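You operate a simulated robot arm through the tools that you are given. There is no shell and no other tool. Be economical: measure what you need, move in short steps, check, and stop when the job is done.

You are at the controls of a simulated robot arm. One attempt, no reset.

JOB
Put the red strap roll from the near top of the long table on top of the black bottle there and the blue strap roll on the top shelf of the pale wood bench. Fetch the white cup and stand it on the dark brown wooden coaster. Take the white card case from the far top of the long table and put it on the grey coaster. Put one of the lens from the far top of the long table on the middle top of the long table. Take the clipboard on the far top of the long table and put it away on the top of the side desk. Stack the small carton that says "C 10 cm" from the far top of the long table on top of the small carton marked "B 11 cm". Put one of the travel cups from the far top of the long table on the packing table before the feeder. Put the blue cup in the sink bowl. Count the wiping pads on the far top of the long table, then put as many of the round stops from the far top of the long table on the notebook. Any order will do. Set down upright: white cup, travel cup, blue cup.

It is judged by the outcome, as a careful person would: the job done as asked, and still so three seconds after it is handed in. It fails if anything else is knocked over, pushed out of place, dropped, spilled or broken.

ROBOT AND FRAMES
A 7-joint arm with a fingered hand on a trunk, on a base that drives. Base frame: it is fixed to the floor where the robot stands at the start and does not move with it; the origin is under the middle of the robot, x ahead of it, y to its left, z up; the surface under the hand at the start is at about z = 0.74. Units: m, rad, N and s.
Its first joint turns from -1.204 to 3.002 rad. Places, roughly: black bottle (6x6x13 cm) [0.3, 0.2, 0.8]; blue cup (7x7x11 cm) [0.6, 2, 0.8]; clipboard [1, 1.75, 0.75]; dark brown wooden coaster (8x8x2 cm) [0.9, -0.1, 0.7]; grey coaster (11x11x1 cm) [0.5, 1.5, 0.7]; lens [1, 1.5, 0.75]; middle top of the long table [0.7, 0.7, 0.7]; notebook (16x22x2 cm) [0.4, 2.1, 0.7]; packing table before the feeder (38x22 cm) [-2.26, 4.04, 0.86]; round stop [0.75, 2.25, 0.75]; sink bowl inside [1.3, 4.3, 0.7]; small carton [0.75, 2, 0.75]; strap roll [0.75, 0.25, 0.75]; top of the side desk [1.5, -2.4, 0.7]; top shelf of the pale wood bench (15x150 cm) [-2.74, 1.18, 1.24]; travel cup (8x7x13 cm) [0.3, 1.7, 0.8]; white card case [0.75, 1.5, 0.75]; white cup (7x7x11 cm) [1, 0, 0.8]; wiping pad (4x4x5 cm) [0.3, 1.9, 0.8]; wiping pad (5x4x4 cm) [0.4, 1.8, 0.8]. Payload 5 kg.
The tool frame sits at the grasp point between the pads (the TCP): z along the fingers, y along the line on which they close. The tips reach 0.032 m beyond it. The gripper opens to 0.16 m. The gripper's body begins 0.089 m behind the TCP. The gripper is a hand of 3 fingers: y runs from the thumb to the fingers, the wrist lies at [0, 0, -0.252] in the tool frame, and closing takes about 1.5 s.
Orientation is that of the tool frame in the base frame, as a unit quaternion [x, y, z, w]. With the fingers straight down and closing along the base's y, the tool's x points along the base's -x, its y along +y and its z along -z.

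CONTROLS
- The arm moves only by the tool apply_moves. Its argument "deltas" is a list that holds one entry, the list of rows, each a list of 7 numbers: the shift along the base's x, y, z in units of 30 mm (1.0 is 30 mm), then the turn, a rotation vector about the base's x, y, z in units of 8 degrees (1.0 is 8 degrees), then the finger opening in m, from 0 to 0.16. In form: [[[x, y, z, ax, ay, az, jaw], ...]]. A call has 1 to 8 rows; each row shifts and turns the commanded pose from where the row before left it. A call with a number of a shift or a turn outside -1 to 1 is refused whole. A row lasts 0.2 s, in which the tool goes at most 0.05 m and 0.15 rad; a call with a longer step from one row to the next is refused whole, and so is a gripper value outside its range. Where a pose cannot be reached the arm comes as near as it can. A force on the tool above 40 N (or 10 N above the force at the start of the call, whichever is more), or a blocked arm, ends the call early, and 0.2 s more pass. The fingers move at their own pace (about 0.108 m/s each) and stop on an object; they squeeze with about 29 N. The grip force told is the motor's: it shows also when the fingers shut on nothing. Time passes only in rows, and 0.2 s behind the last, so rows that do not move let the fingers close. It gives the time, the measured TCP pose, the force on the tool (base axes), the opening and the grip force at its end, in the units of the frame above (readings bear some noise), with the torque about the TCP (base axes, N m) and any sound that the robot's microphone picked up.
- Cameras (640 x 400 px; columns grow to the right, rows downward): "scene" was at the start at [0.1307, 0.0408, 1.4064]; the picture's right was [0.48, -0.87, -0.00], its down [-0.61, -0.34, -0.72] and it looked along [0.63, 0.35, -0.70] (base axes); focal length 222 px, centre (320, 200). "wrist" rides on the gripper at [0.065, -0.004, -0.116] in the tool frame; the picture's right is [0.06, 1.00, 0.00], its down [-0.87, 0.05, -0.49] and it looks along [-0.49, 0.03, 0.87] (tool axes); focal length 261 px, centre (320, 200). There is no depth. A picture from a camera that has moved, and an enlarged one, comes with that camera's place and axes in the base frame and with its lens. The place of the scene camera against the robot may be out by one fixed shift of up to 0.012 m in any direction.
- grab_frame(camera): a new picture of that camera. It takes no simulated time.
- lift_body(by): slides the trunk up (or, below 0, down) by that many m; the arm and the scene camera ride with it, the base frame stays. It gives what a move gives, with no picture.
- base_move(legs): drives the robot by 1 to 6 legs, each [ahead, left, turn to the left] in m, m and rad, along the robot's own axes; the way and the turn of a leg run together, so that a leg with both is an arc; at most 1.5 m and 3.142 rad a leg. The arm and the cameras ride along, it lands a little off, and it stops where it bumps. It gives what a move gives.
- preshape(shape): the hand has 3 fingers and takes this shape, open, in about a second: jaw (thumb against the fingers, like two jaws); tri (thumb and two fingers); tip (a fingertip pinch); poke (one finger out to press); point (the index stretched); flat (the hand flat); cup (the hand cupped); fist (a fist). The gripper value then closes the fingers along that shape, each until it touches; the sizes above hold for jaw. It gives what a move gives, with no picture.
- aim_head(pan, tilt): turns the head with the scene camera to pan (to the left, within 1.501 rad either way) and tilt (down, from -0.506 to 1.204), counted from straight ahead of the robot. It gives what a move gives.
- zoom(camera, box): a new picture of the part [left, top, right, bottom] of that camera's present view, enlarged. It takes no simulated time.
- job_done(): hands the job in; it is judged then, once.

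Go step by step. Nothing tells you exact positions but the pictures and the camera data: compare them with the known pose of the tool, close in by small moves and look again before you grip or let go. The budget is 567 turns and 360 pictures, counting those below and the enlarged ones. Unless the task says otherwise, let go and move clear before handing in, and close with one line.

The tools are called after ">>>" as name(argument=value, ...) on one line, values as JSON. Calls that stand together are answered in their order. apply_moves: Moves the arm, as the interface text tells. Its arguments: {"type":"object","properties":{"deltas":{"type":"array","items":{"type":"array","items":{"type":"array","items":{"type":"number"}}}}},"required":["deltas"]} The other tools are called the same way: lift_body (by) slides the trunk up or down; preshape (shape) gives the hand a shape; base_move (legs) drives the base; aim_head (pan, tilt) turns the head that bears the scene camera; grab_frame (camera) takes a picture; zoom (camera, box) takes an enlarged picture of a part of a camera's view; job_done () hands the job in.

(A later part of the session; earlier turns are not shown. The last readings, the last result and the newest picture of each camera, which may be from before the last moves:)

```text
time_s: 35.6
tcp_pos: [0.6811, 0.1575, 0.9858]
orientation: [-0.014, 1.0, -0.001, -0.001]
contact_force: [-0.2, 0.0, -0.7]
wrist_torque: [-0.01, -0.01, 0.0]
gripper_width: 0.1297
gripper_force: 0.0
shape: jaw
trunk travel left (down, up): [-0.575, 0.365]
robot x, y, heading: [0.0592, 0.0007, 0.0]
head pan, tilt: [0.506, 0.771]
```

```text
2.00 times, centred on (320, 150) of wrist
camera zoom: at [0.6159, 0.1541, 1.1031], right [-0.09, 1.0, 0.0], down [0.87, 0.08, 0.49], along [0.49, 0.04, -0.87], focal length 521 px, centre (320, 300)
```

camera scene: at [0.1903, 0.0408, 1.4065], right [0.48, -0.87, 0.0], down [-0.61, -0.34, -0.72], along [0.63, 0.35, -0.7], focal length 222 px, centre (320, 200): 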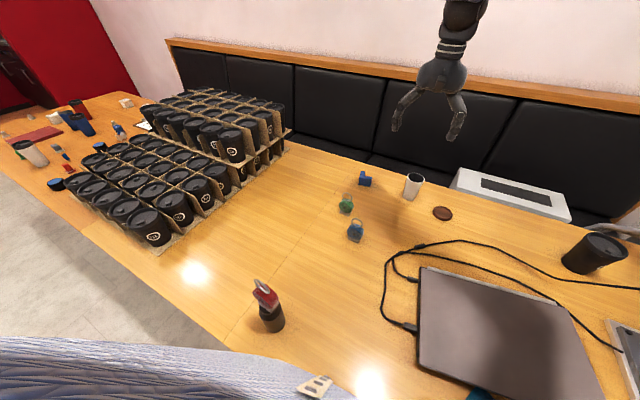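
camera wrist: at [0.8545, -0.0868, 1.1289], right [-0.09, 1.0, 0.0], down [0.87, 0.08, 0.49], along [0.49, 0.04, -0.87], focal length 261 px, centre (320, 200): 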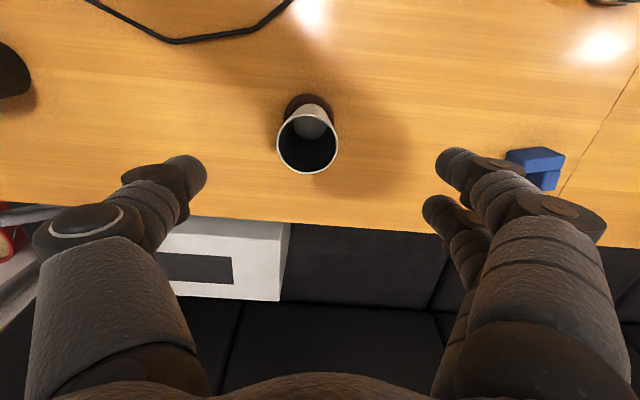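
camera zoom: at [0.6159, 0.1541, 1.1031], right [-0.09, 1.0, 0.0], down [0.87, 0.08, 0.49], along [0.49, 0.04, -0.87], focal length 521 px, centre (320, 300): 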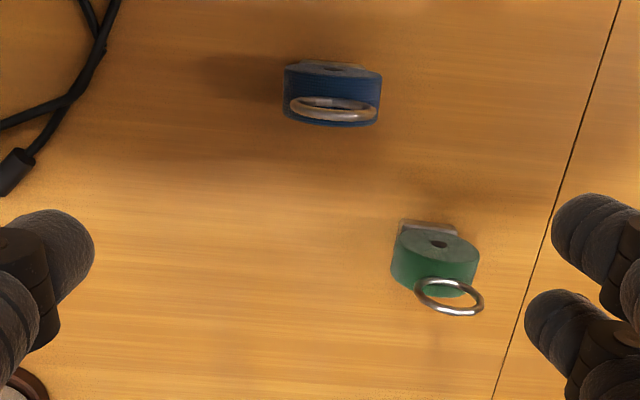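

>>> apply_moves(deltas=[[[-0.1, 0, 0, 0, 0, 1, 0.12], [-0.1, 0, 0, 0, 0, 1, 0.12], [-0.1, 0, 0, 0, 0, 1, 0.12], [-0.1, 0, 0, 0, 0, 1, 0.12], [-0.1, 0, 0, 0, 0, 1, 0.12], [-0.1, 0, 0, 0, 0, 1, 0.12], [-0.1, 0.1, 0, 0, 0, 1, 0.12], [0, 0.1, 0, 0, 0, 1, 0.12]]])

>>> apply_moves(deltas=[[[0, 0, -0.7, 0, 0, 1, 0.12], [0, 0, -0.7, 0, 0, 1, 0.12], [0, 0, -0.7, 0, 0, 1, 0.12], [0, 0, -0.4, 0, 0, 0, 0.12], [0, 0, 0, 0, 0, 0, 0.12]]])

>>> grab_frame(camera="wrist")

```text
time_s: 37.4
tcp_pos: [0.6607, 0.1636, 0.9886]
orientation: [-0.542, 0.84, -0.001, -0.001]
contact_force: [-0.1, 0.4, -0.1]
wrist_torque: [0.02, 0.02, 0.0]
gripper_width: 0.1201
gripper_force: 0.1
shape: jaw
trunk travel left (down, up): [-0.575, 0.365]
robot x, y, heading: [0.0581, 0.0, -0.004]
head pan, tilt: [0.506, 0.771]
```

```text
time_s: 38.6
tcp_pos: [0.6611, 0.1648, 0.9123]
orientation: [-0.706, 0.709, 0.0, 0.0]
contact_force: [0.1, -1.0, 0.5]
wrist_torque: [0.02, 0.01, 0.01]
gripper_width: 0.1202
gripper_force: 0.0
shape: jaw
trunk travel left (down, up): [-0.575, 0.365]
robot x, y, heading: [0.0603, 0.0023, -0.003]
head pan, tilt: [0.506, 0.771]
```

```text
326 pictures are left
camera wrist: at [0.6639, 0.0997, 1.0283], right [-1.0, -0.06, 0.0], down [-0.05, 0.87, 0.49], along [-0.03, 0.49, -0.87], focal length 261 px, centre (320, 200)
```

wrist: 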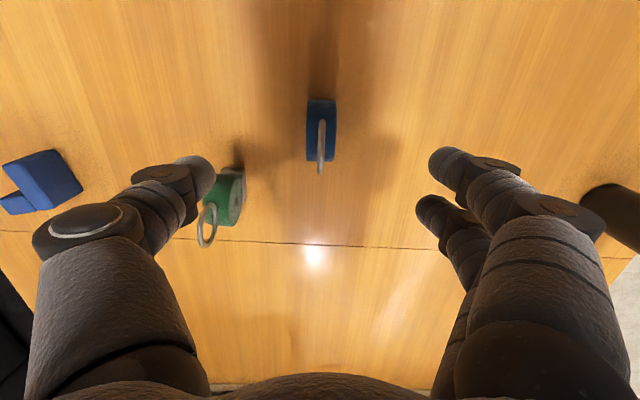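

>>> apply_moves(deltas=[[[-0.05, 0, -0.85, 0, 0, 0, 0.09], [0, 0, -0.85, 0, 0, 0, 0.09], [0, 0, -0.85, 0, 0, 0, 0.09], [0, 0, -0.85, 0, 0, 0, 0.09], [0, 0, -0.85, 0, 0, 0, 0.09]]])

>>> grab_frame(camera="wrist")

```text
time_s: 39.8
tcp_pos: [0.6606, 0.1636, 0.7848]
orientation: [-0.705, 0.709, -0.001, 0.0]
contact_force: [0.2, -0.5, 1.0]
wrist_torque: [0.0, -0.03, 0.0]
gripper_width: 0.0905
gripper_force: 0.0
shape: jaw
trunk travel left (down, up): [-0.575, 0.365]
robot x, y, heading: [0.0597, -0.0014, -0.001]
head pan, tilt: [0.506, 0.771]
```

```text
325 pictures are left
camera wrist: at [0.6623, 0.0993, 0.9014], right [-1.0, -0.06, 0.0], down [-0.05, 0.87, 0.49], along [-0.03, 0.49, -0.87], focal length 261 px, centre (320, 200)
```

wrist: 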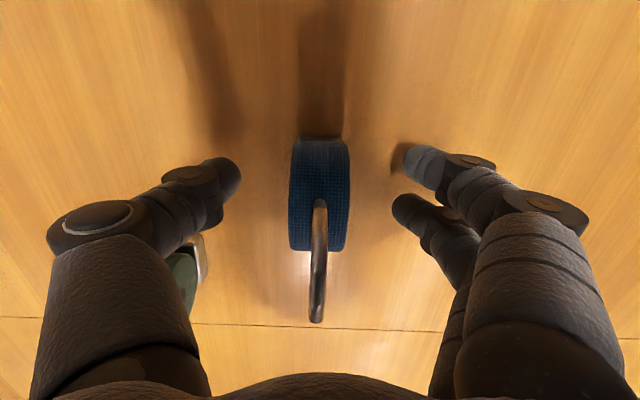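

>>> apply_moves(deltas=[[[0, 0, 0, 0, 0, 0, 0.04], [0, 0, 0, 0, 0, 0, 0], [0, 0, 0, 0, 0, 0, 0], [0, 0, 0, 0, 0, 0, 0], [0, 0, 0, 0, 0, 0, 0], [0, 0, 0, 0, 0, 0, 0]]])

>>> apply_moves(deltas=[[[0, 0, 0.6, 0, 0, 0, 0], [0, 0, 1, 0, 0, 0, 0], [0, 0, 1, 0, 0, 0, 0], [0, 0, 1, 0, 0, 0, 0], [0, 0, 1, 0, 0, 0, 0], [0, 0, 1, 0, 0, 0, 0], [0, 0, 1, 0, 0, 0, 0], [0, 0, 1, 0, 0, 0, 0]]])

>>> grab_frame(camera="wrist")

>>> grab_frame(camera="scene")

```text
time_s: 41.2
tcp_pos: [0.6589, 0.1638, 0.7855]
orientation: [-0.705, 0.71, -0.001, 0.0]
contact_force: [-0.5, 0.3, -1.2]
wrist_torque: [-0.02, 0.01, 0.01]
gripper_width: 0.0208
gripper_force: 29.1
shape: jaw
trunk travel left (down, up): [-0.575, 0.365]
robot x, y, heading: [0.0575, -0.0008, 0.004]
head pan, tilt: [0.506, 0.771]
```

```text
time_s: 43.0
tcp_pos: [0.6573, 0.1645, 1.0143]
orientation: [-0.705, 0.709, 0.0, 0.0]
contact_force: [0.7, -0.2, -1.6]
wrist_torque: [0.0, 0.03, 0.0]
gripper_width: 0.0209
gripper_force: 28.7
shape: jaw
trunk travel left (down, up): [-0.575, 0.365]
robot x, y, heading: [0.0564, 0.0001, -0.001]
head pan, tilt: [0.506, 0.771]
```

```text
324 pictures are left
camera wrist: at [0.6615, 0.0995, 1.1303], right [-1.0, -0.06, 0.0], down [-0.05, 0.87, 0.49], along [-0.03, 0.49, -0.87], focal length 261 px, centre (320, 200)
```

wrist: 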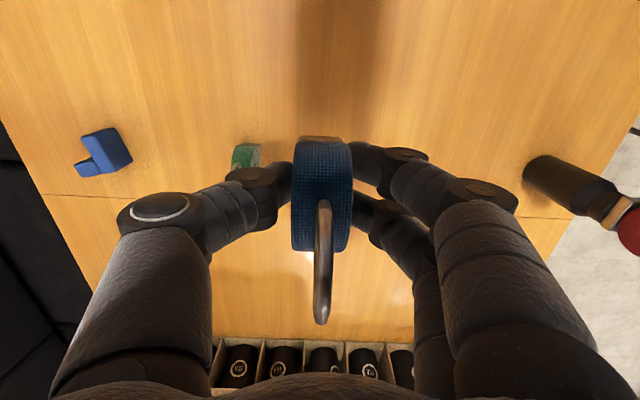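

```text
323 pictures are left
camera scene: at [0.1899, 0.0409, 1.4064], right [0.48, -0.87, 0.0], down [-0.61, -0.34, -0.72], along [0.63, 0.35, -0.7], focal length 222 px, centre (320, 200)
```

scene: 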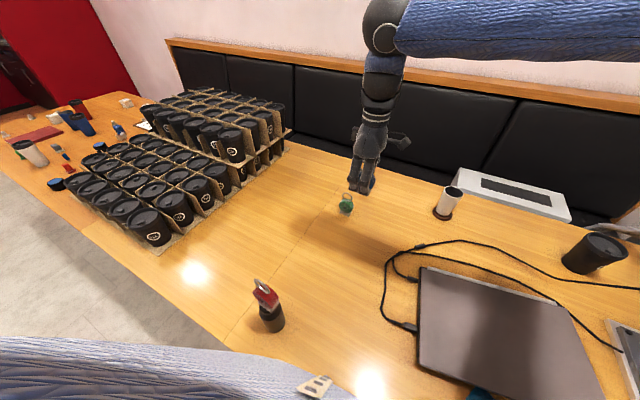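

Blue roll held. I raise the arm high, back off the table a bit, and look around for the bench.

>>> apply_moves(deltas=[[[-0.6, 0, 1, 0, 0, 0, 0], [-0.6, 0, 1, 0, 0, 0, 0], [-0.6, 0, 1, 0, 0, 0, 0], [-0.6, 0, 1, 0, 0, 0, 0], [-0.6, 0, 1, 0, 0, 0, 0], [-0.6, 0, 1, 0, 0, 0, 0], [-0.6, 0, 1, 0, 0, 0, 0], [-0.6, 0, 1, 0, 0, 0, 0]]])

>>> aim_head(pan=1.5, tilt=0.4)

>>> grab_frame(camera="scene")

>>> aim_head(pan=-1.5, tilt=0.4)

>>> grab_frame(camera="scene")

```text
time_s: 44.8
tcp_pos: [0.5126, 0.1636, 1.2548]
orientation: [-0.705, 0.709, -0.001, 0.0]
contact_force: [-0.5, -0.6, -2.1]
wrist_torque: [0.03, -0.07, -0.01]
gripper_width: 0.0208
gripper_force: 29.2
shape: jaw
trunk travel left (down, up): [-0.575, 0.365]
robot x, y, heading: [0.0578, -0.0039, 0.001]
head pan, tilt: [0.506, 0.771]
```

```text
time_s: 46.0
tcp_pos: [0.5147, 0.1637, 1.254]
orientation: [-0.705, 0.709, 0.0, 0.0]
contact_force: [0.9, -0.2, -0.9]
wrist_torque: [-0.04, 0.03, 0.01]
gripper_width: 0.0207
gripper_force: 28.9
shape: jaw
trunk travel left (down, up): [-0.575, 0.365]
robot x, y, heading: [0.0587, 0.0021, 0.0]
head pan, tilt: [1.499, 0.4]
```

```text
322 pictures are left
camera scene: at [0.1255, 0.0934, 1.4392], right [1.0, -0.07, 0.0], down [-0.03, -0.39, -0.92], along [0.07, 0.92, -0.39], focal length 222 px, centre (320, 200)
```

scene: 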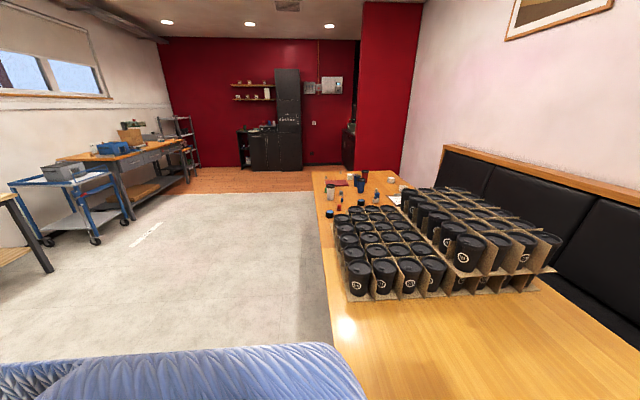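

```text
time_s: 48.6
tcp_pos: [0.5143, 0.1629, 1.2536]
orientation: [-0.705, 0.71, 0.0, 0.001]
contact_force: [-0.1, 0.2, -0.4]
wrist_torque: [0.02, 0.01, -0.01]
gripper_width: 0.0208
gripper_force: 28.2
shape: jaw
trunk travel left (down, up): [-0.575, 0.365]
robot x, y, heading: [0.0607, -0.0007, 0.003]
head pan, tilt: [-1.499, 0.4]
```

```text
321 pictures are left
camera scene: at [0.1257, -0.0914, 1.4392], right [-1.0, -0.07, 0.0], down [-0.03, 0.39, -0.92], along [0.07, -0.92, -0.39], focal length 222 px, centre (320, 200)
```

scene: 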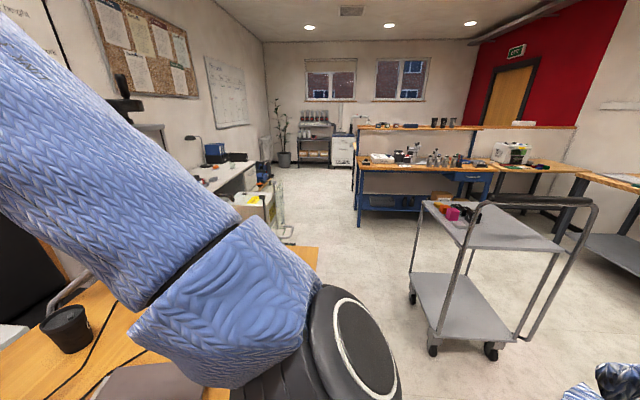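

Free floor behind-left. I back off 0.5 m and turn left 90°, then look toward the bench.

>>> base_move(legs=[[-0.5, 0, 0], [0, 0, 1.5708]])

>>> aim_head(pan=1.2, tilt=0.35)

>>> grab_frame(camera="scene")

```text
time_s: 55.4
tcp_pos: [-0.5956, 0.4555, 1.2549]
orientation: [1.0, -0.01, 0.0, 0.001]
contact_force: [-0.7, -0.5, -1.5]
wrist_torque: [-0.02, 0.02, 0.05]
gripper_width: 0.0203
gripper_force: 29.1
shape: jaw
trunk travel left (down, up): [-0.575, 0.365]
robot x, y, heading: [-0.4393, 0.0019, 1.553]
head pan, tilt: [-1.499, 0.4]
```

```text
time_s: 57.8
tcp_pos: [-0.5963, 0.4567, 1.2545]
orientation: [1.0, -0.01, 0.0, 0.0]
contact_force: [0.6, -0.1, -1.8]
wrist_torque: [0.0, 0.02, 0.03]
gripper_width: 0.0203
gripper_force: 29.0
shape: jaw
trunk travel left (down, up): [-0.575, 0.365]
robot x, y, heading: [-0.4384, 0.0059, 1.558]
head pan, tilt: [1.201, 0.351]
```

```text
320 pictures are left
camera scene: at [-0.5152, 0.0861, 1.4438], right [0.37, 0.93, 0.0], down [0.32, -0.13, -0.94], along [-0.87, 0.35, -0.34], focal length 222 px, centre (320, 200)
```

scene: 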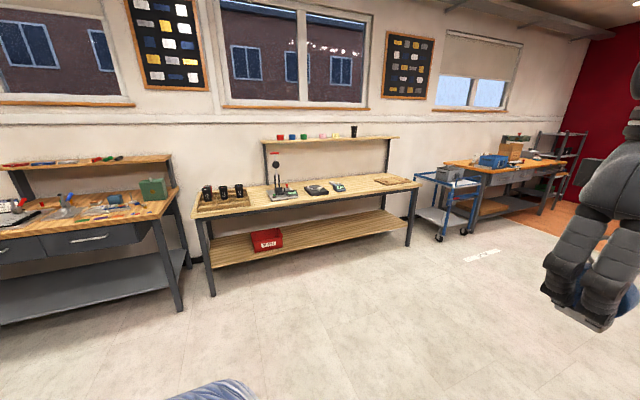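

The pale bench stands at x ≈ -2.3 (front), with boxes on the left/middle of its top shelf and free space to the right (y ≈ 1.6–1.85). I drive in front of it.

>>> base_move(legs=[[0.82, 0.6, 0], [0.82, 0.6, 0], [0, 0, 1.58]])

>>> lift_body(by=0.36)

>>> aim_head(pan=0, tilt=0.5)

>>> grab_frame(camera="scene")

```text
time_s: 71.7
tcp_pos: [-2.0638, 1.5227, 1.2546]
orientation: [0.718, 0.696, 0.0, -0.001]
contact_force: [0.0, 0.3, -0.6]
wrist_torque: [0.01, -0.02, 0.0]
gripper_width: 0.0204
gripper_force: 29.0
shape: jaw
trunk travel left (down, up): [-0.575, 0.365]
robot x, y, heading: [-1.609, 1.6765, 3.116]
head pan, tilt: [1.201, 0.351]
```

```text
time_s: 75.2
tcp_pos: [-2.0646, 1.5228, 1.6153]
orientation: [0.718, 0.696, 0.0, 0.0]
contact_force: [0.1, -0.1, -1.0]
wrist_torque: [0.0, -0.04, 0.02]
gripper_width: 0.0202
gripper_force: 29.5
shape: jaw
trunk travel left (down, up): [-0.935, 0.005]
robot x, y, heading: [-1.6061, 1.6795, 3.12]
head pan, tilt: [1.201, 0.351]
```

```text
time_s: 76.6
tcp_pos: [-2.0646, 1.5222, 1.6156]
orientation: [0.718, 0.696, 0.0, 0.0]
contact_force: [0.4, 0.3, -1.8]
wrist_torque: [0.0, -0.03, -0.01]
gripper_width: 0.0203
gripper_force: 28.8
shape: jaw
trunk travel left (down, up): [-0.935, 0.005]
robot x, y, heading: [-1.6026, 1.672, 3.114]
head pan, tilt: [0.0, 0.499]
```

```text
319 pictures are left
camera scene: at [-1.7385, 1.6795, 1.7901], right [0.02, 1.0, 0.0], down [0.48, -0.01, -0.88], along [-0.88, 0.02, -0.48], focal length 222 px, centre (320, 200)
```

scene: 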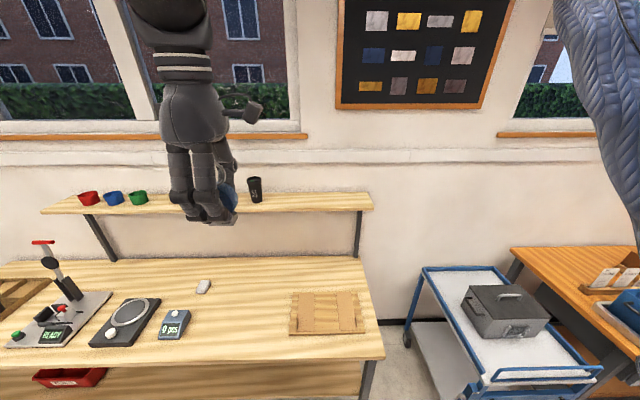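

The free spot on the shelf is around y ≈ 1.68. I drive 0.28 m closer, then reach out over the shelf from above.

>>> base_move(legs=[[0.28, 0, 0.02]])

>>> apply_moves(deltas=[[[-0.8, 0.6, -0.6, 0, 0, 0.3, 0], [-0.8, 0.6, -0.6, 0, 0, 0, 0], [-0.8, 0.6, -0.6, 0, 0, 0, 0], [-0.8, 0.6, -0.6, 0, 0, 0, 0], [-0.8, 0.6, -0.6, 0, 0, 0, 0], [-0.8, 0.6, -0.6, 0, 0, 0, 0], [-0.8, 0.6, -0.6, 0, 0, 0, 0], [-0.8, 0.6, -0.6, 0, 0, 0, 0]]])

>>> grab_frame(camera="wrist")

>>> grab_frame(camera="scene")

```text
time_s: 78.6
tcp_pos: [-2.341, 1.5156, 1.6155]
orientation: [0.711, 0.703, 0.0, 0.0]
contact_force: [-0.1, -0.1, -0.9]
wrist_torque: [0.0, 0.03, 0.0]
gripper_width: 0.0203
gripper_force: 29.3
shape: jaw
trunk travel left (down, up): [-0.935, 0.005]
robot x, y, heading: [-1.8836, 1.6806, 3.139]
head pan, tilt: [0.0, 0.499]
```

```text
time_s: 80.4
tcp_pos: [-2.5349, 1.6611, 1.4703]
orientation: [0.695, 0.719, 0.001, 0.001]
contact_force: [-0.2, -0.9, -1.4]
wrist_torque: [0.0, -0.01, 0.03]
gripper_width: 0.0201
gripper_force: 28.6
shape: jaw
trunk travel left (down, up): [-0.935, 0.005]
robot x, y, heading: [-1.8852, 1.676, 3.139]
head pan, tilt: [0.0, 0.499]
```

```text
318 pictures are left
camera wrist: at [-2.542, 1.7274, 1.5845], right [1.0, 0.1, 0.0], down [0.08, -0.87, 0.49], along [0.05, -0.49, -0.87], focal length 261 px, centre (320, 200)
```

wrist: 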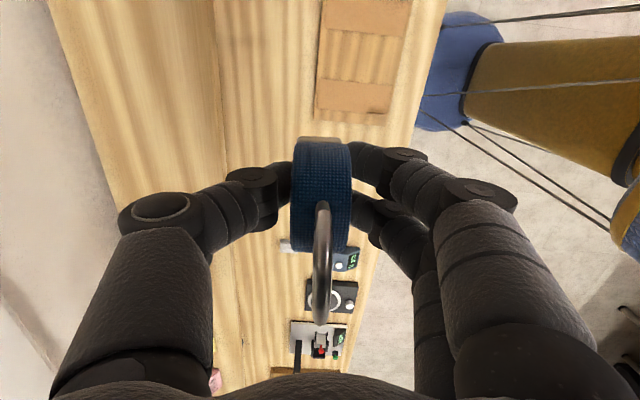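

```text
317 pictures are left
camera scene: at [-2.0217, 1.6816, 1.7899], right [0.0, 1.0, 0.0], down [0.48, 0.0, -0.88], along [-0.88, 0.0, -0.48], focal length 222 px, centre (320, 200)
```

scene: 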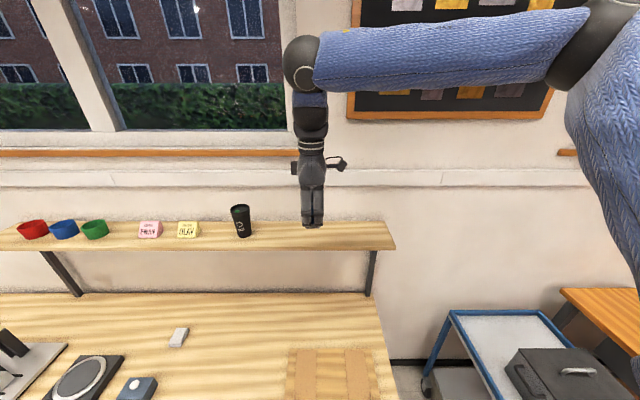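

Shelf spans x -2.82 to -2.66 against the wall. I turn the hand back 92° so its narrow side faces the wall.

>>> apply_moves(deltas=[[[0, 0, 0, 0, 0, -1, 0], [0, 0, 0, 0, 0, -1, 0], [0, 0, 0, 0, 0, -1, 0], [0, 0, 0, 0, 0, -1, 0], [0, 0, 0, 0, 0, -1, 0], [0, 0, 0, 0, 0, -1, 0], [0, 0, 0, 0, 0, -1, 0], [0, 0, 0, 0, 0, -1, 0]]])

>>> apply_moves(deltas=[[[-0.6, 0.1, 0, 0, 0, -1, 0], [-0.6, 0.1, 0, 0, 0, -1, 0], [-0.6, 0.1, 0, 0, 0, -1, 0], [-0.6, 0.1, 0, 0, 0, -0.5, 0], [-0.9, 0.1, 0, 0, 0, 0, 0], [-0.9, 0.1, 0, 0, 0, 0, 0], [-0.9, 0, -0.6, 0, 0, 0, 0], [-0.9, 0, -0.6, 0, 0, 0, 0]]])

>>> grab_frame(camera="wrist")

>>> grab_frame(camera="scene")

```text
time_s: 82.2
tcp_pos: [-2.5324, 1.6601, 1.4707]
orientation: [0.971, 0.239, 0.0, 0.0]
contact_force: [-0.4, 0.5, -0.6]
wrist_torque: [-0.01, -0.03, -0.03]
gripper_width: 0.0204
gripper_force: 29.0
shape: jaw
trunk travel left (down, up): [-0.935, 0.005]
robot x, y, heading: [-1.8912, 1.6754, 3.141]
head pan, tilt: [0.0, 0.499]
```

```text
time_s: 84.0
tcp_pos: [-2.7163, 1.6788, 1.4348]
orientation: [1.0, -0.002, 0.001, -0.001]
contact_force: [-0.3, 0.1, -0.9]
wrist_torque: [0.02, -0.02, 0.01]
gripper_width: 0.0201
gripper_force: 28.9
shape: jaw
trunk travel left (down, up): [-0.935, 0.005]
robot x, y, heading: [-1.8858, 1.6775, 3.138]
head pan, tilt: [0.0, 0.499]
```

```text
316 pictures are left
camera wrist: at [-2.6512, 1.6831, 1.5495], right [0.06, -1.0, 0.0], down [-0.87, -0.05, 0.49], along [-0.49, -0.03, -0.87], focal length 261 px, centre (320, 200)
```

wrist: 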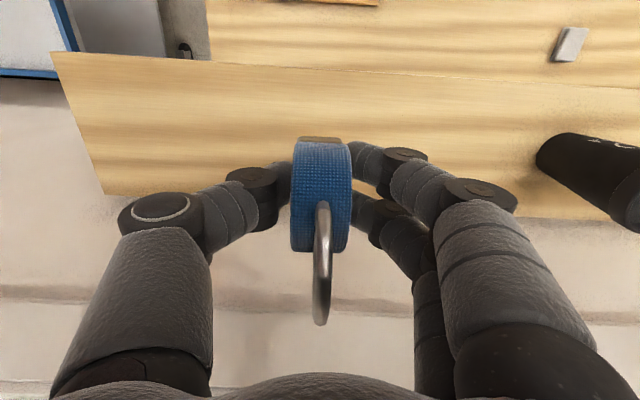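

```text
315 pictures are left
camera scene: at [-2.0222, 1.6801, 1.7899], right [0.0, 1.0, 0.0], down [0.48, 0.0, -0.88], along [-0.88, 0.0, -0.48], focal length 222 px, centre (320, 200)
```

scene: 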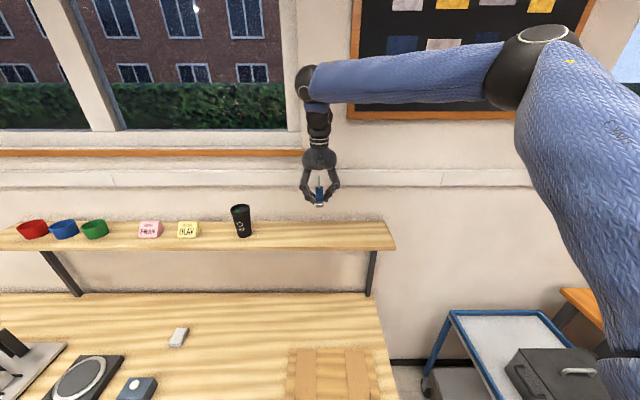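

>>> apply_moves(deltas=[[[-0.35, 0, -0.9, 0, 0, 0, 0], [-0.35, 0, -0.9, 0, 0, 0, 0], [0, 0, -0.9, 0, 0, 0, 0], [0, 0, -0.9, 0, 0, 0, 0], [0, 0, -0.6, 0, 0, 0, 0], [0, 0, 0, 0, 0, 0, 0]]])

>>> zoom(camera="scene", box=[260, 150, 400, 270])

```text
time_s: 85.4
tcp_pos: [-2.734, 1.6789, 1.3087]
orientation: [1.0, -0.001, 0.0, 0.0]
contact_force: [0.0, -0.4, -0.8]
wrist_torque: [0.01, 0.04, -0.01]
gripper_width: 0.0199
gripper_force: 29.0
shape: jaw
trunk travel left (down, up): [-0.935, 0.005]
robot x, y, heading: [-1.8884, 1.6778, 3.141]
head pan, tilt: [0.0, 0.499]
```

```text
3.33 times, centred on (330, 210) of scene
camera zoom: at [-2.0192, 1.6803, 1.7901], right [0.0, 1.0, 0.0], down [0.48, 0.0, -0.88], along [-0.88, 0.0, -0.48], focal length 740 px, centre (287, 167)
```

zoom: 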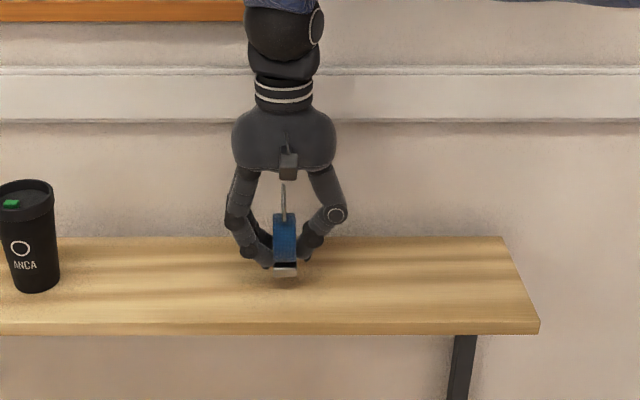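

>>> apply_moves(deltas=[[[0, 0, -0.2, 0, 0, 0, 0], [0, 0, -0.2, 0, 0, 0, 0], [0, 0, -0.15, 0, 0, 0, 0], [0, 0, -0.1, 0, 0, 0, 0]]])

```text
time_s: 86.4
tcp_pos: [-2.7339, 1.6789, 1.2899]
orientation: [1.0, -0.001, -0.001, -0.001]
contact_force: [0.2, -0.2, -1.5]
wrist_torque: [-0.02, 0.02, -0.01]
gripper_width: 0.0202
gripper_force: 29.0
shape: jaw
trunk travel left (down, up): [-0.935, 0.005]
robot x, y, heading: [-1.8874, 1.682, 3.14]
head pan, tilt: [0.0, 0.499]
```

>>> apply_moves(deltas=[[[0, 0, -0.1, 0, 0, 0, 0], [0, 0, -0.08, 0, 0, 0, 0]]])

>>> zoom(camera="scene", box=[290, 180, 350, 230])

```text
time_s: 87.0
tcp_pos: [-2.7335, 1.678, 1.2843]
orientation: [1.0, -0.001, 0.0, 0.001]
contact_force: [-1.3, 1.1, 4.7]
wrist_torque: [-0.03, -0.03, -0.02]
gripper_width: 0.02
gripper_force: 29.5
shape: jaw
trunk travel left (down, up): [-0.935, 0.005]
robot x, y, heading: [-1.8874, 1.6805, 3.14]
head pan, tilt: [0.0, 0.499]
```

```text
8.00 times, centred on (320, 205) of scene
camera zoom: at [-2.0193, 1.6806, 1.7903], right [0.0, 1.0, 0.0], down [0.48, 0.0, -0.88], along [-0.88, 0.0, -0.48], focal length 1777 px, centre (320, 160)
```

zoom: 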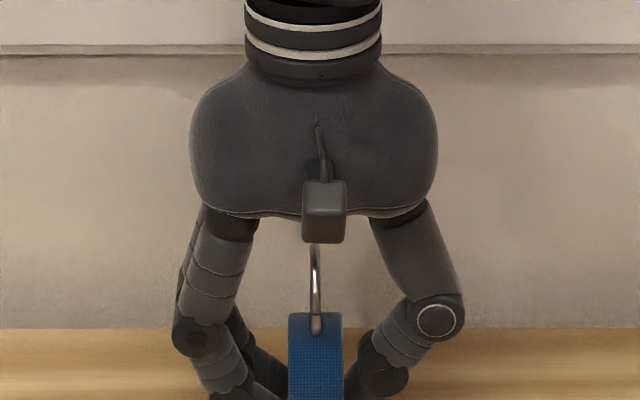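

Contact at z ≈ 1.284. I open and rise.

>>> apply_moves(deltas=[[[0, 0, 0, 0, 0, 0, 0.03], [0, 0, 0, 0, 0, 0, 0.05], [0, 0, 0, 0, 0, 0, 0.08], [0, 0, 0, 0, 0, 0, 0.08], [0, 0, 0.8, 0, 0, 0, 0.08], [0, 0, 1, 0, 0, 0, 0.08], [0, 0, 1, 0, 0, 0, 0.08], [0, 0, 1, 0, 0, 0, 0.08]]])

>>> apply_moves(deltas=[[[1, 0, 1, 0, 0, 0, 0.12], [1, 0, 1, 0, 0, 0, 0.12], [1, 0, 1, 0, 0, 0, 0.12], [1, 0, 0.5, 0, 0, 0, 0.12], [1, 0, 0, 0, 0, 0, 0.12], [1, 0, 0, 0, 0, 0, 0.12], [1, 0, 0, 0, 0, 0, 0.12], [1, 0, 0, 0, 0, 0, 0.12]]])

>>> grab_frame(camera="scene")

```text
time_s: 88.8
tcp_pos: [-2.733, 1.6783, 1.3983]
orientation: [1.0, -0.001, 0.0, -0.001]
contact_force: [0.0, -0.5, -0.5]
wrist_torque: [0.01, 0.04, 0.0]
gripper_width: 0.0795
gripper_force: 0.1
shape: jaw
trunk travel left (down, up): [-0.935, 0.005]
robot x, y, heading: [-1.8874, 1.6835, 3.141]
head pan, tilt: [0.0, 0.499]
```

```text
time_s: 90.6
tcp_pos: [-2.4945, 1.6795, 1.5033]
orientation: [1.0, -0.002, 0.0, 0.001]
contact_force: [0.9, 0.2, -0.8]
wrist_torque: [-0.01, 0.02, -0.04]
gripper_width: 0.1197
gripper_force: 0.0
shape: jaw
trunk travel left (down, up): [-0.935, 0.005]
robot x, y, heading: [-1.8838, 1.6789, 3.138]
head pan, tilt: [0.0, 0.499]
```

```text
312 pictures are left
camera scene: at [-2.0193, 1.6809, 1.7901], right [0.0, 1.0, 0.0], down [0.48, 0.0, -0.88], along [-0.88, 0.0, -0.48], focal length 222 px, centre (320, 200)
```

scene: 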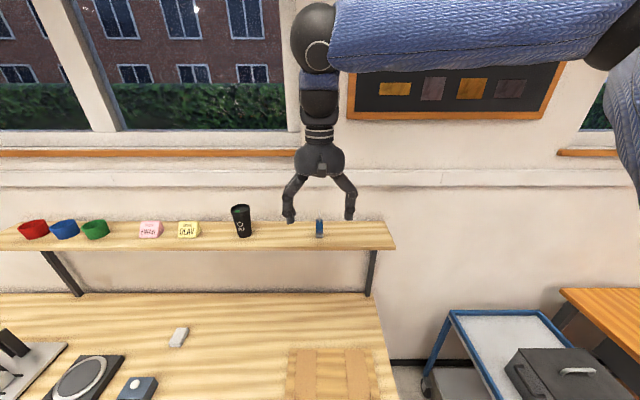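

Blue roll stands on the shelf. I drive back to the far part of the long table, lower the trunk and look.

>>> base_move(legs=[[-1.25, 0, 0], [0, 0, 3.1416], [0.3, 0.2, 0]])

>>> lift_body(by=-0.36)

>>> aim_head(pan=0, tilt=0.75)

>>> grab_frame(camera="scene")

```text
refused: 3.1416 is not a number from -3.14159 to 3.14159
```

```text
time_s: 94.1
tcp_pos: [-2.4954, 1.6794, 1.1439]
orientation: [1.0, 0.0, 0.0, 0.0]
contact_force: [-0.9, 0.4, 0.4]
wrist_torque: [0.02, 0.0, 0.0]
gripper_width: 0.1199
gripper_force: 0.1
shape: jaw
trunk travel left (down, up): [-0.575, 0.365]
robot x, y, heading: [-1.8875, 1.6782, 3.141]
head pan, tilt: [0.0, 0.499]
```

```text
time_s: 94.8
tcp_pos: [-2.4948, 1.6778, 1.1429]
orientation: [1.0, -0.001, 0.0, -0.001]
contact_force: [0.4, -0.2, 1.5]
wrist_torque: [0.02, 0.01, -0.01]
gripper_width: 0.1195
gripper_force: 0.0
shape: jaw
trunk travel left (down, up): [-0.575, 0.365]
robot x, y, heading: [-1.8837, 1.6808, 3.145]
head pan, tilt: [0.0, 0.75]
```

```text
311 pictures are left
camera scene: at [-2.0117, 1.6804, 1.4081], right [0.0, 1.0, 0.0], down [0.68, 0.0, -0.73], along [-0.73, 0.0, -0.68], focal length 222 px, centre (320, 200)
```

scene: 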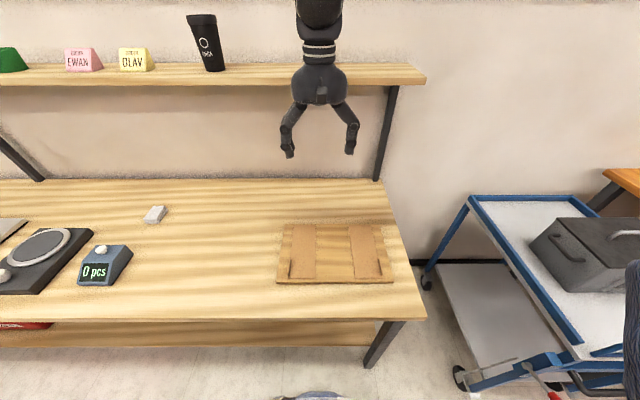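

The turn value was refused, but the arm is clear in front of the shelf. I drive back now with a valid turn.

>>> base_move(legs=[[-1.25, 0, 0], [0, 0, 3.14], [0.3, 0.2, 0]])

>>> grab_frame(camera="scene")

```text
time_s: 110.4
tcp_pos: [0.2866, 1.8497, 1.1428]
orientation: [0.012, 1.0, -0.001, -0.001]
contact_force: [0.3, -0.7, -0.5]
wrist_torque: [0.01, 0.03, 0.01]
gripper_width: 0.1196
gripper_force: 0.1
shape: jaw
trunk travel left (down, up): [-0.575, 0.365]
robot x, y, heading: [-0.3187, 1.8658, -0.021]
head pan, tilt: [0.0, 0.75]
```

```text
310 pictures are left
camera scene: at [-0.1784, 1.8613, 1.408], right [-0.02, -1.0, 0.0], down [-0.68, 0.02, -0.73], along [0.73, -0.02, -0.68], focal length 222 px, centre (320, 200)
```

scene: 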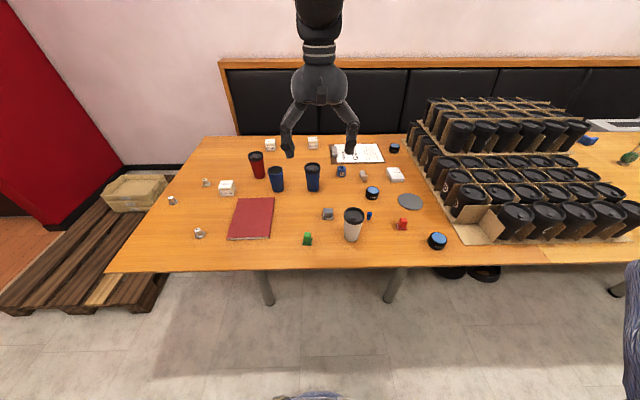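

>>> zoom(camera="scene", box=[150, 130, 330, 250])

>>> zoom(camera="scene", box=[300, 130, 460, 250])

```text
3.33 times, centred on (240, 190) of scene
camera zoom: at [-0.1784, 1.8613, 1.408], right [-0.02, -1.0, 0.0], down [-0.68, 0.02, -0.73], along [0.73, -0.02, -0.68], focal length 740 px, centre (587, 233)
```

zoom: 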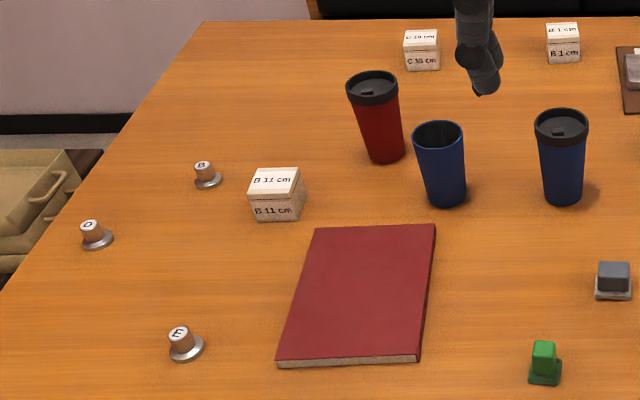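

```text
3.33 times, centred on (380, 190) of scene
camera zoom: at [-0.1784, 1.8613, 1.408], right [-0.02, -1.0, 0.0], down [-0.68, 0.02, -0.73], along [0.73, -0.02, -0.68], focal length 740 px, centre (120, 233)
```

zoom: 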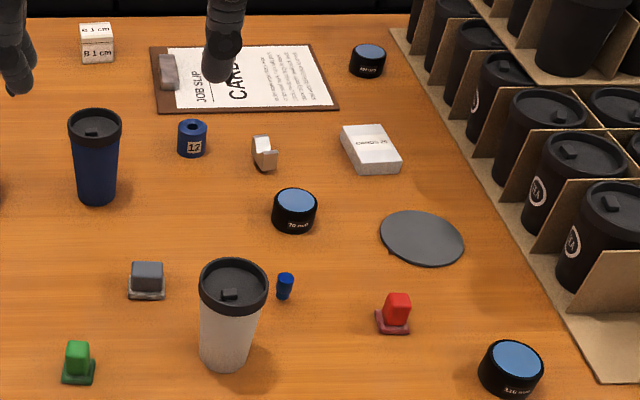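

>>> zoom(camera="scene", box=[210, 130, 330, 205])

>>> zoom(camera="scene", box=[290, 150, 380, 250])

>>> zoom(camera="scene", box=[350, 150, 450, 255])

```text
5.33 times, centred on (270, 168) of scene
camera zoom: at [-0.1784, 1.8613, 1.408], right [-0.02, -1.0, 0.0], down [-0.68, 0.02, -0.73], along [0.73, -0.02, -0.68], focal length 1185 px, centre (587, 373)
```

zoom: 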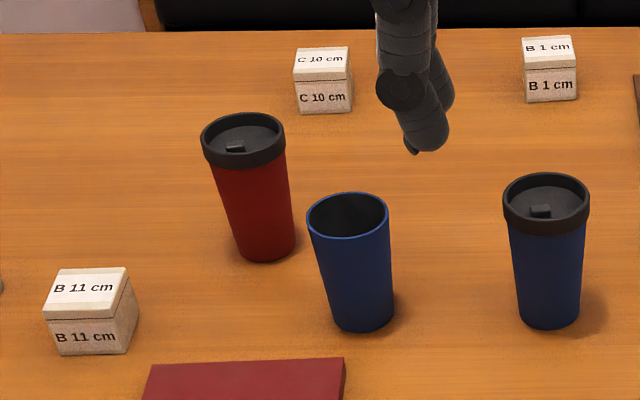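

```text
4.00 times, centred on (335, 200) of scene
camera zoom: at [-0.1784, 1.8613, 1.408], right [-0.02, -1.0, 0.0], down [-0.68, 0.02, -0.73], along [0.73, -0.02, -0.68], focal length 888 px, centre (260, 200)
```

zoom: 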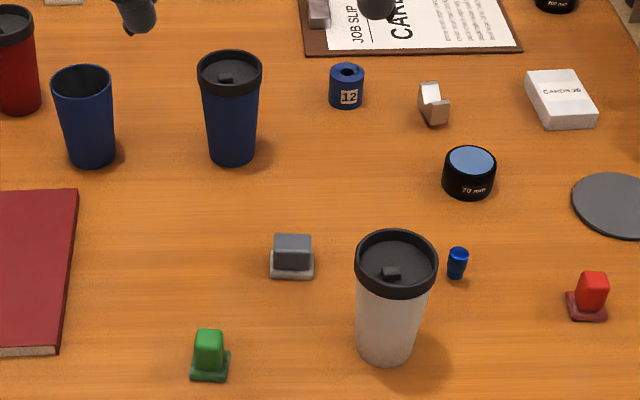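

```text
3.81 times, centred on (400, 202) of scene
camera zoom: at [-0.1784, 1.8613, 1.408], right [-0.02, -1.0, 0.0], down [-0.68, 0.02, -0.73], along [0.73, -0.02, -0.68], focal length 846 px, centre (15, 190)
```

zoom: 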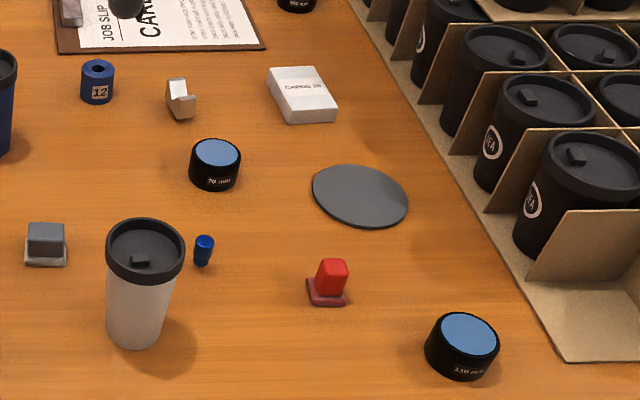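

Three wiping pads (grey, green, red) are visible and three round stops (B, D, E). Blue lidless cup ≈ (0.61, 2.04), C carton ≈ (0.96, 2.12), B 11 carton ≈ (0.60, 2.27). I drive closer to work here.

>>> base_move(legs=[[0.33, 0.08, 0.021]])

>>> aim_head(pan=0, tilt=0.8)

>>> grab_frame(camera="scene")

>>> grab_frame(camera="wrist")

```text
time_s: 112.6
tcp_pos: [0.618, 1.9366, 1.1431]
orientation: [0.002, 1.0, 0.0, -0.001]
contact_force: [0.2, 0.6, -0.2]
wrist_torque: [-0.02, 0.01, -0.02]
gripper_width: 0.1195
gripper_force: 0.1
shape: jaw
trunk travel left (down, up): [-0.575, 0.365]
robot x, y, heading: [0.0096, 1.942, -0.004]
head pan, tilt: [0.0, 0.75]
```

```text
time_s: 113.3
tcp_pos: [0.6154, 1.9374, 1.1432]
orientation: [0.001, 1.0, 0.0, 0.0]
contact_force: [0.9, -0.4, -0.8]
wrist_torque: [-0.02, -0.01, 0.02]
gripper_width: 0.1197
gripper_force: 0.0
shape: jaw
trunk travel left (down, up): [-0.575, 0.365]
robot x, y, heading: [0.0086, 1.9373, -0.002]
head pan, tilt: [0.0, 0.799]
```

```text
304 pictures are left
camera scene: at [0.1475, 1.9384, 1.4041], right [0.0, -1.0, 0.0], down [-0.72, 0.0, -0.7], along [0.7, 0.0, -0.72], focal length 222 px, centre (320, 200)
```

scene: 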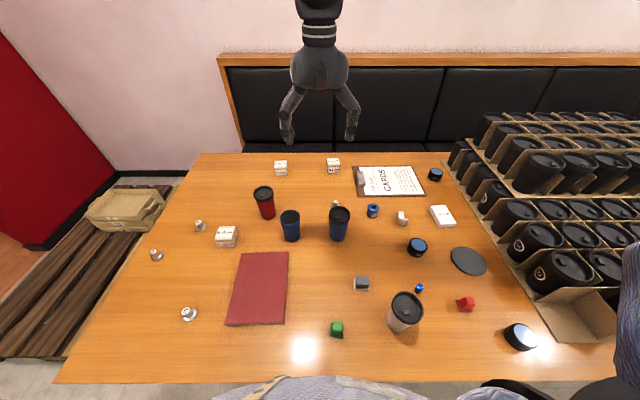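

```text
303 pictures are left
camera wrist: at [0.551, 1.934, 1.259], right [-0.06, 1.0, 0.0], down [0.87, 0.05, 0.49], along [0.49, 0.03, -0.87], focal length 261 px, centre (320, 200)
```

wrist: 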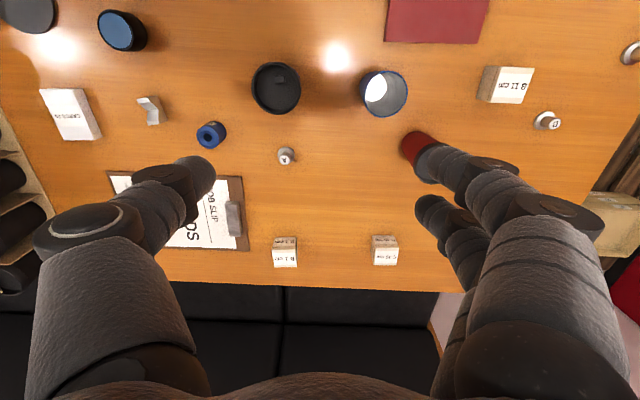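

A fourth stop stands behind the blue travel cup. Next: the C carton; moving above it.

>>> apply_moves(deltas=[[[0.95, 0.5, 0, 0, 0, 0, 0.12], [0.95, 0.5, 0, 0, 0, 0, 0.12], [0.95, 0.5, 0, 0, 0, 0, 0.12], [0.95, 0.5, 0, 0, 0, 0, 0.12], [0.95, 0.5, 0, 0, 0, 0, 0.12], [0.95, 0.5, 0, 0, 0, 0, 0.12], [0.95, 0.5, 0, 0, 0, 0, 0.12], [0.95, 0.5, 0, 0, 0, 0, 0.12]]])

>>> apply_moves(deltas=[[[0.95, 0.5, -0.8, 0, 0, 0, 0.12], [0.95, 0.5, -0.8, 0, 0, 0, 0.12], [0.95, 0.5, -0.8, 0, 0, 0, 0.12], [0.95, 0.5, -0.8, 0, 0, 0, 0.12], [0, 0, -0.8, 0, 0, 0, 0.12], [0, 0, -0.8, 0, 0, 0, 0.12], [0, 0, 0, 0, 0, 0, 0.12]]])

>>> grab_frame(camera="wrist")

```text
time_s: 115.1
tcp_pos: [0.8438, 2.0583, 1.1409]
orientation: [0.002, 1.0, -0.001, -0.001]
contact_force: [-0.5, 0.3, 0.4]
wrist_torque: [-0.06, 0.03, -0.02]
gripper_width: 0.1198
gripper_force: 0.1
shape: jaw
trunk travel left (down, up): [-0.575, 0.365]
robot x, y, heading: [0.0112, 1.9383, -0.004]
head pan, tilt: [0.0, 0.799]
```

```text
time_s: 116.7
tcp_pos: [0.9582, 2.1165, 1.0]
orientation: [0.001, 1.0, 0.0, -0.001]
contact_force: [-0.1, 0.0, 0.4]
wrist_torque: [0.02, -0.01, 0.01]
gripper_width: 0.1198
gripper_force: 0.1
shape: jaw
trunk travel left (down, up): [-0.575, 0.365]
robot x, y, heading: [0.0099, 1.9353, -0.003]
head pan, tilt: [0.0, 0.799]
```

```text
302 pictures are left
camera wrist: at [0.8931, 2.1136, 1.1152], right [-0.06, 1.0, 0.0], down [0.87, 0.05, 0.49], along [0.49, 0.03, -0.87], focal length 261 px, centre (320, 200)
```

wrist: 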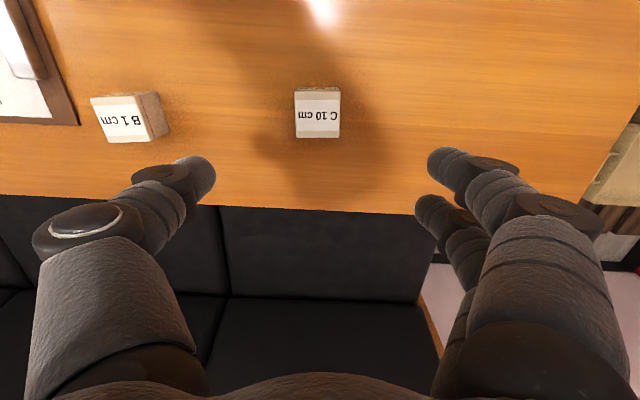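

>>> apply_moves(deltas=[[[0.1, 0, -0.9, 0, 0, 0.43, 0.12], [0, 0, -0.9, 0, 0, 0, 0.12], [0, 0, -0.9, 0, 0, 0, 0.12], [0, 0, -0.9, 0, 0, 0, 0.12], [0, 0, -0.9, 0, 0, 0, 0.11], [0, 0, -0.9, 0, 0, 0, 0.1], [0, 0, -0.9, 0, 0, 0, 0.1], [0, 0, -0.9, 0, 0, 0, 0.1]]])

>>> grab_frame(camera="wrist")

```text
time_s: 118.5
tcp_pos: [0.9607, 2.1165, 0.7828]
orientation: [-0.028, 1.0, 0.0, 0.0]
contact_force: [0.4, -0.1, 0.5]
wrist_torque: [0.01, 0.01, -0.03]
gripper_width: 0.1004
gripper_force: 0.0
shape: jaw
trunk travel left (down, up): [-0.575, 0.365]
robot x, y, heading: [0.0086, 1.9347, -0.002]
head pan, tilt: [0.0, 0.799]
```

```text
301 pictures are left
camera wrist: at [0.8961, 2.1105, 0.8981], right [-0.12, 0.99, 0.0], down [0.87, 0.1, 0.49], along [0.49, 0.06, -0.87], focal length 261 px, centre (320, 200)
```

wrist: 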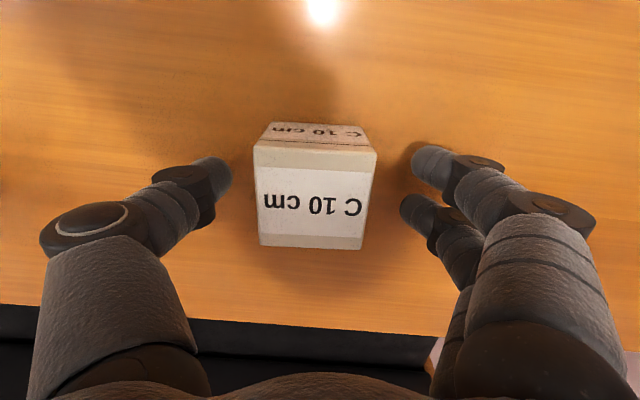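

>>> apply_moves(deltas=[[[0, 0, -0.1, 0, 0, 0, 0.07], [0, 0, 0, 0, 0, 0, 0.03], [0, 0, 0, 0, 0, 0, 0], [0, 0, 0, 0, 0, 0, 0], [0, 0, 0, 0, 0, 0, 0]]])

>>> apply_moves(deltas=[[[0, 0, 0.5, 0, 0, 0, 0], [0, 0, 0.9, 0, 0, 0, 0], [0, 0, 0.9, 0, 0, 0, 0], [0, 0, 0.9, 0, 0, 0, 0], [0, 0, 0.9, 0, 0, 0, 0], [0, 0, 0.9, 0, 0, 0, 0], [0, 0, 0.9, 0, 0, 0, 0]]])

>>> grab_frame(camera="wrist")

```text
time_s: 119.7
tcp_pos: [0.9603, 2.1157, 0.7792]
orientation: [-0.028, 1.0, 0.0, -0.001]
contact_force: [-0.1, -0.1, -0.4]
wrist_torque: [0.01, 0.03, 0.0]
gripper_width: 0.0486
gripper_force: 28.4
shape: jaw
trunk travel left (down, up): [-0.575, 0.365]
robot x, y, heading: [0.0067, 1.9355, -0.0]
head pan, tilt: [0.0, 0.799]
```

```text
time_s: 121.3
tcp_pos: [0.961, 2.1169, 0.9595]
orientation: [-0.028, 1.0, 0.0, 0.001]
contact_force: [-0.7, 0.5, -0.3]
wrist_torque: [-0.03, -0.05, -0.01]
gripper_width: 0.0485
gripper_force: 28.8
shape: jaw
trunk travel left (down, up): [-0.575, 0.365]
robot x, y, heading: [0.0092, 1.938, -0.002]
head pan, tilt: [0.0, 0.799]
```

```text
300 pictures are left
camera wrist: at [0.8961, 2.1097, 1.0738], right [-0.12, 0.99, 0.0], down [0.86, 0.1, 0.49], along [0.49, 0.06, -0.87], focal length 261 px, centre (320, 200)
```

wrist: 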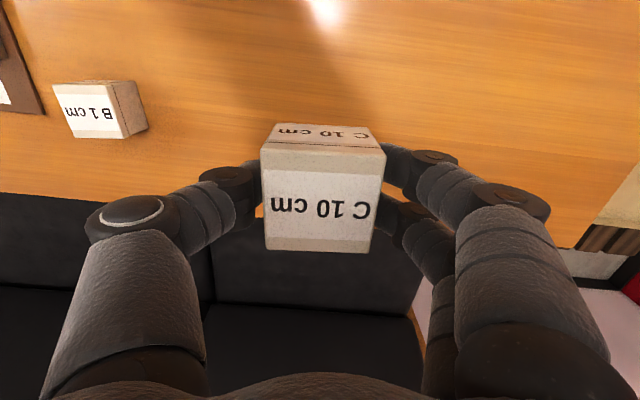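

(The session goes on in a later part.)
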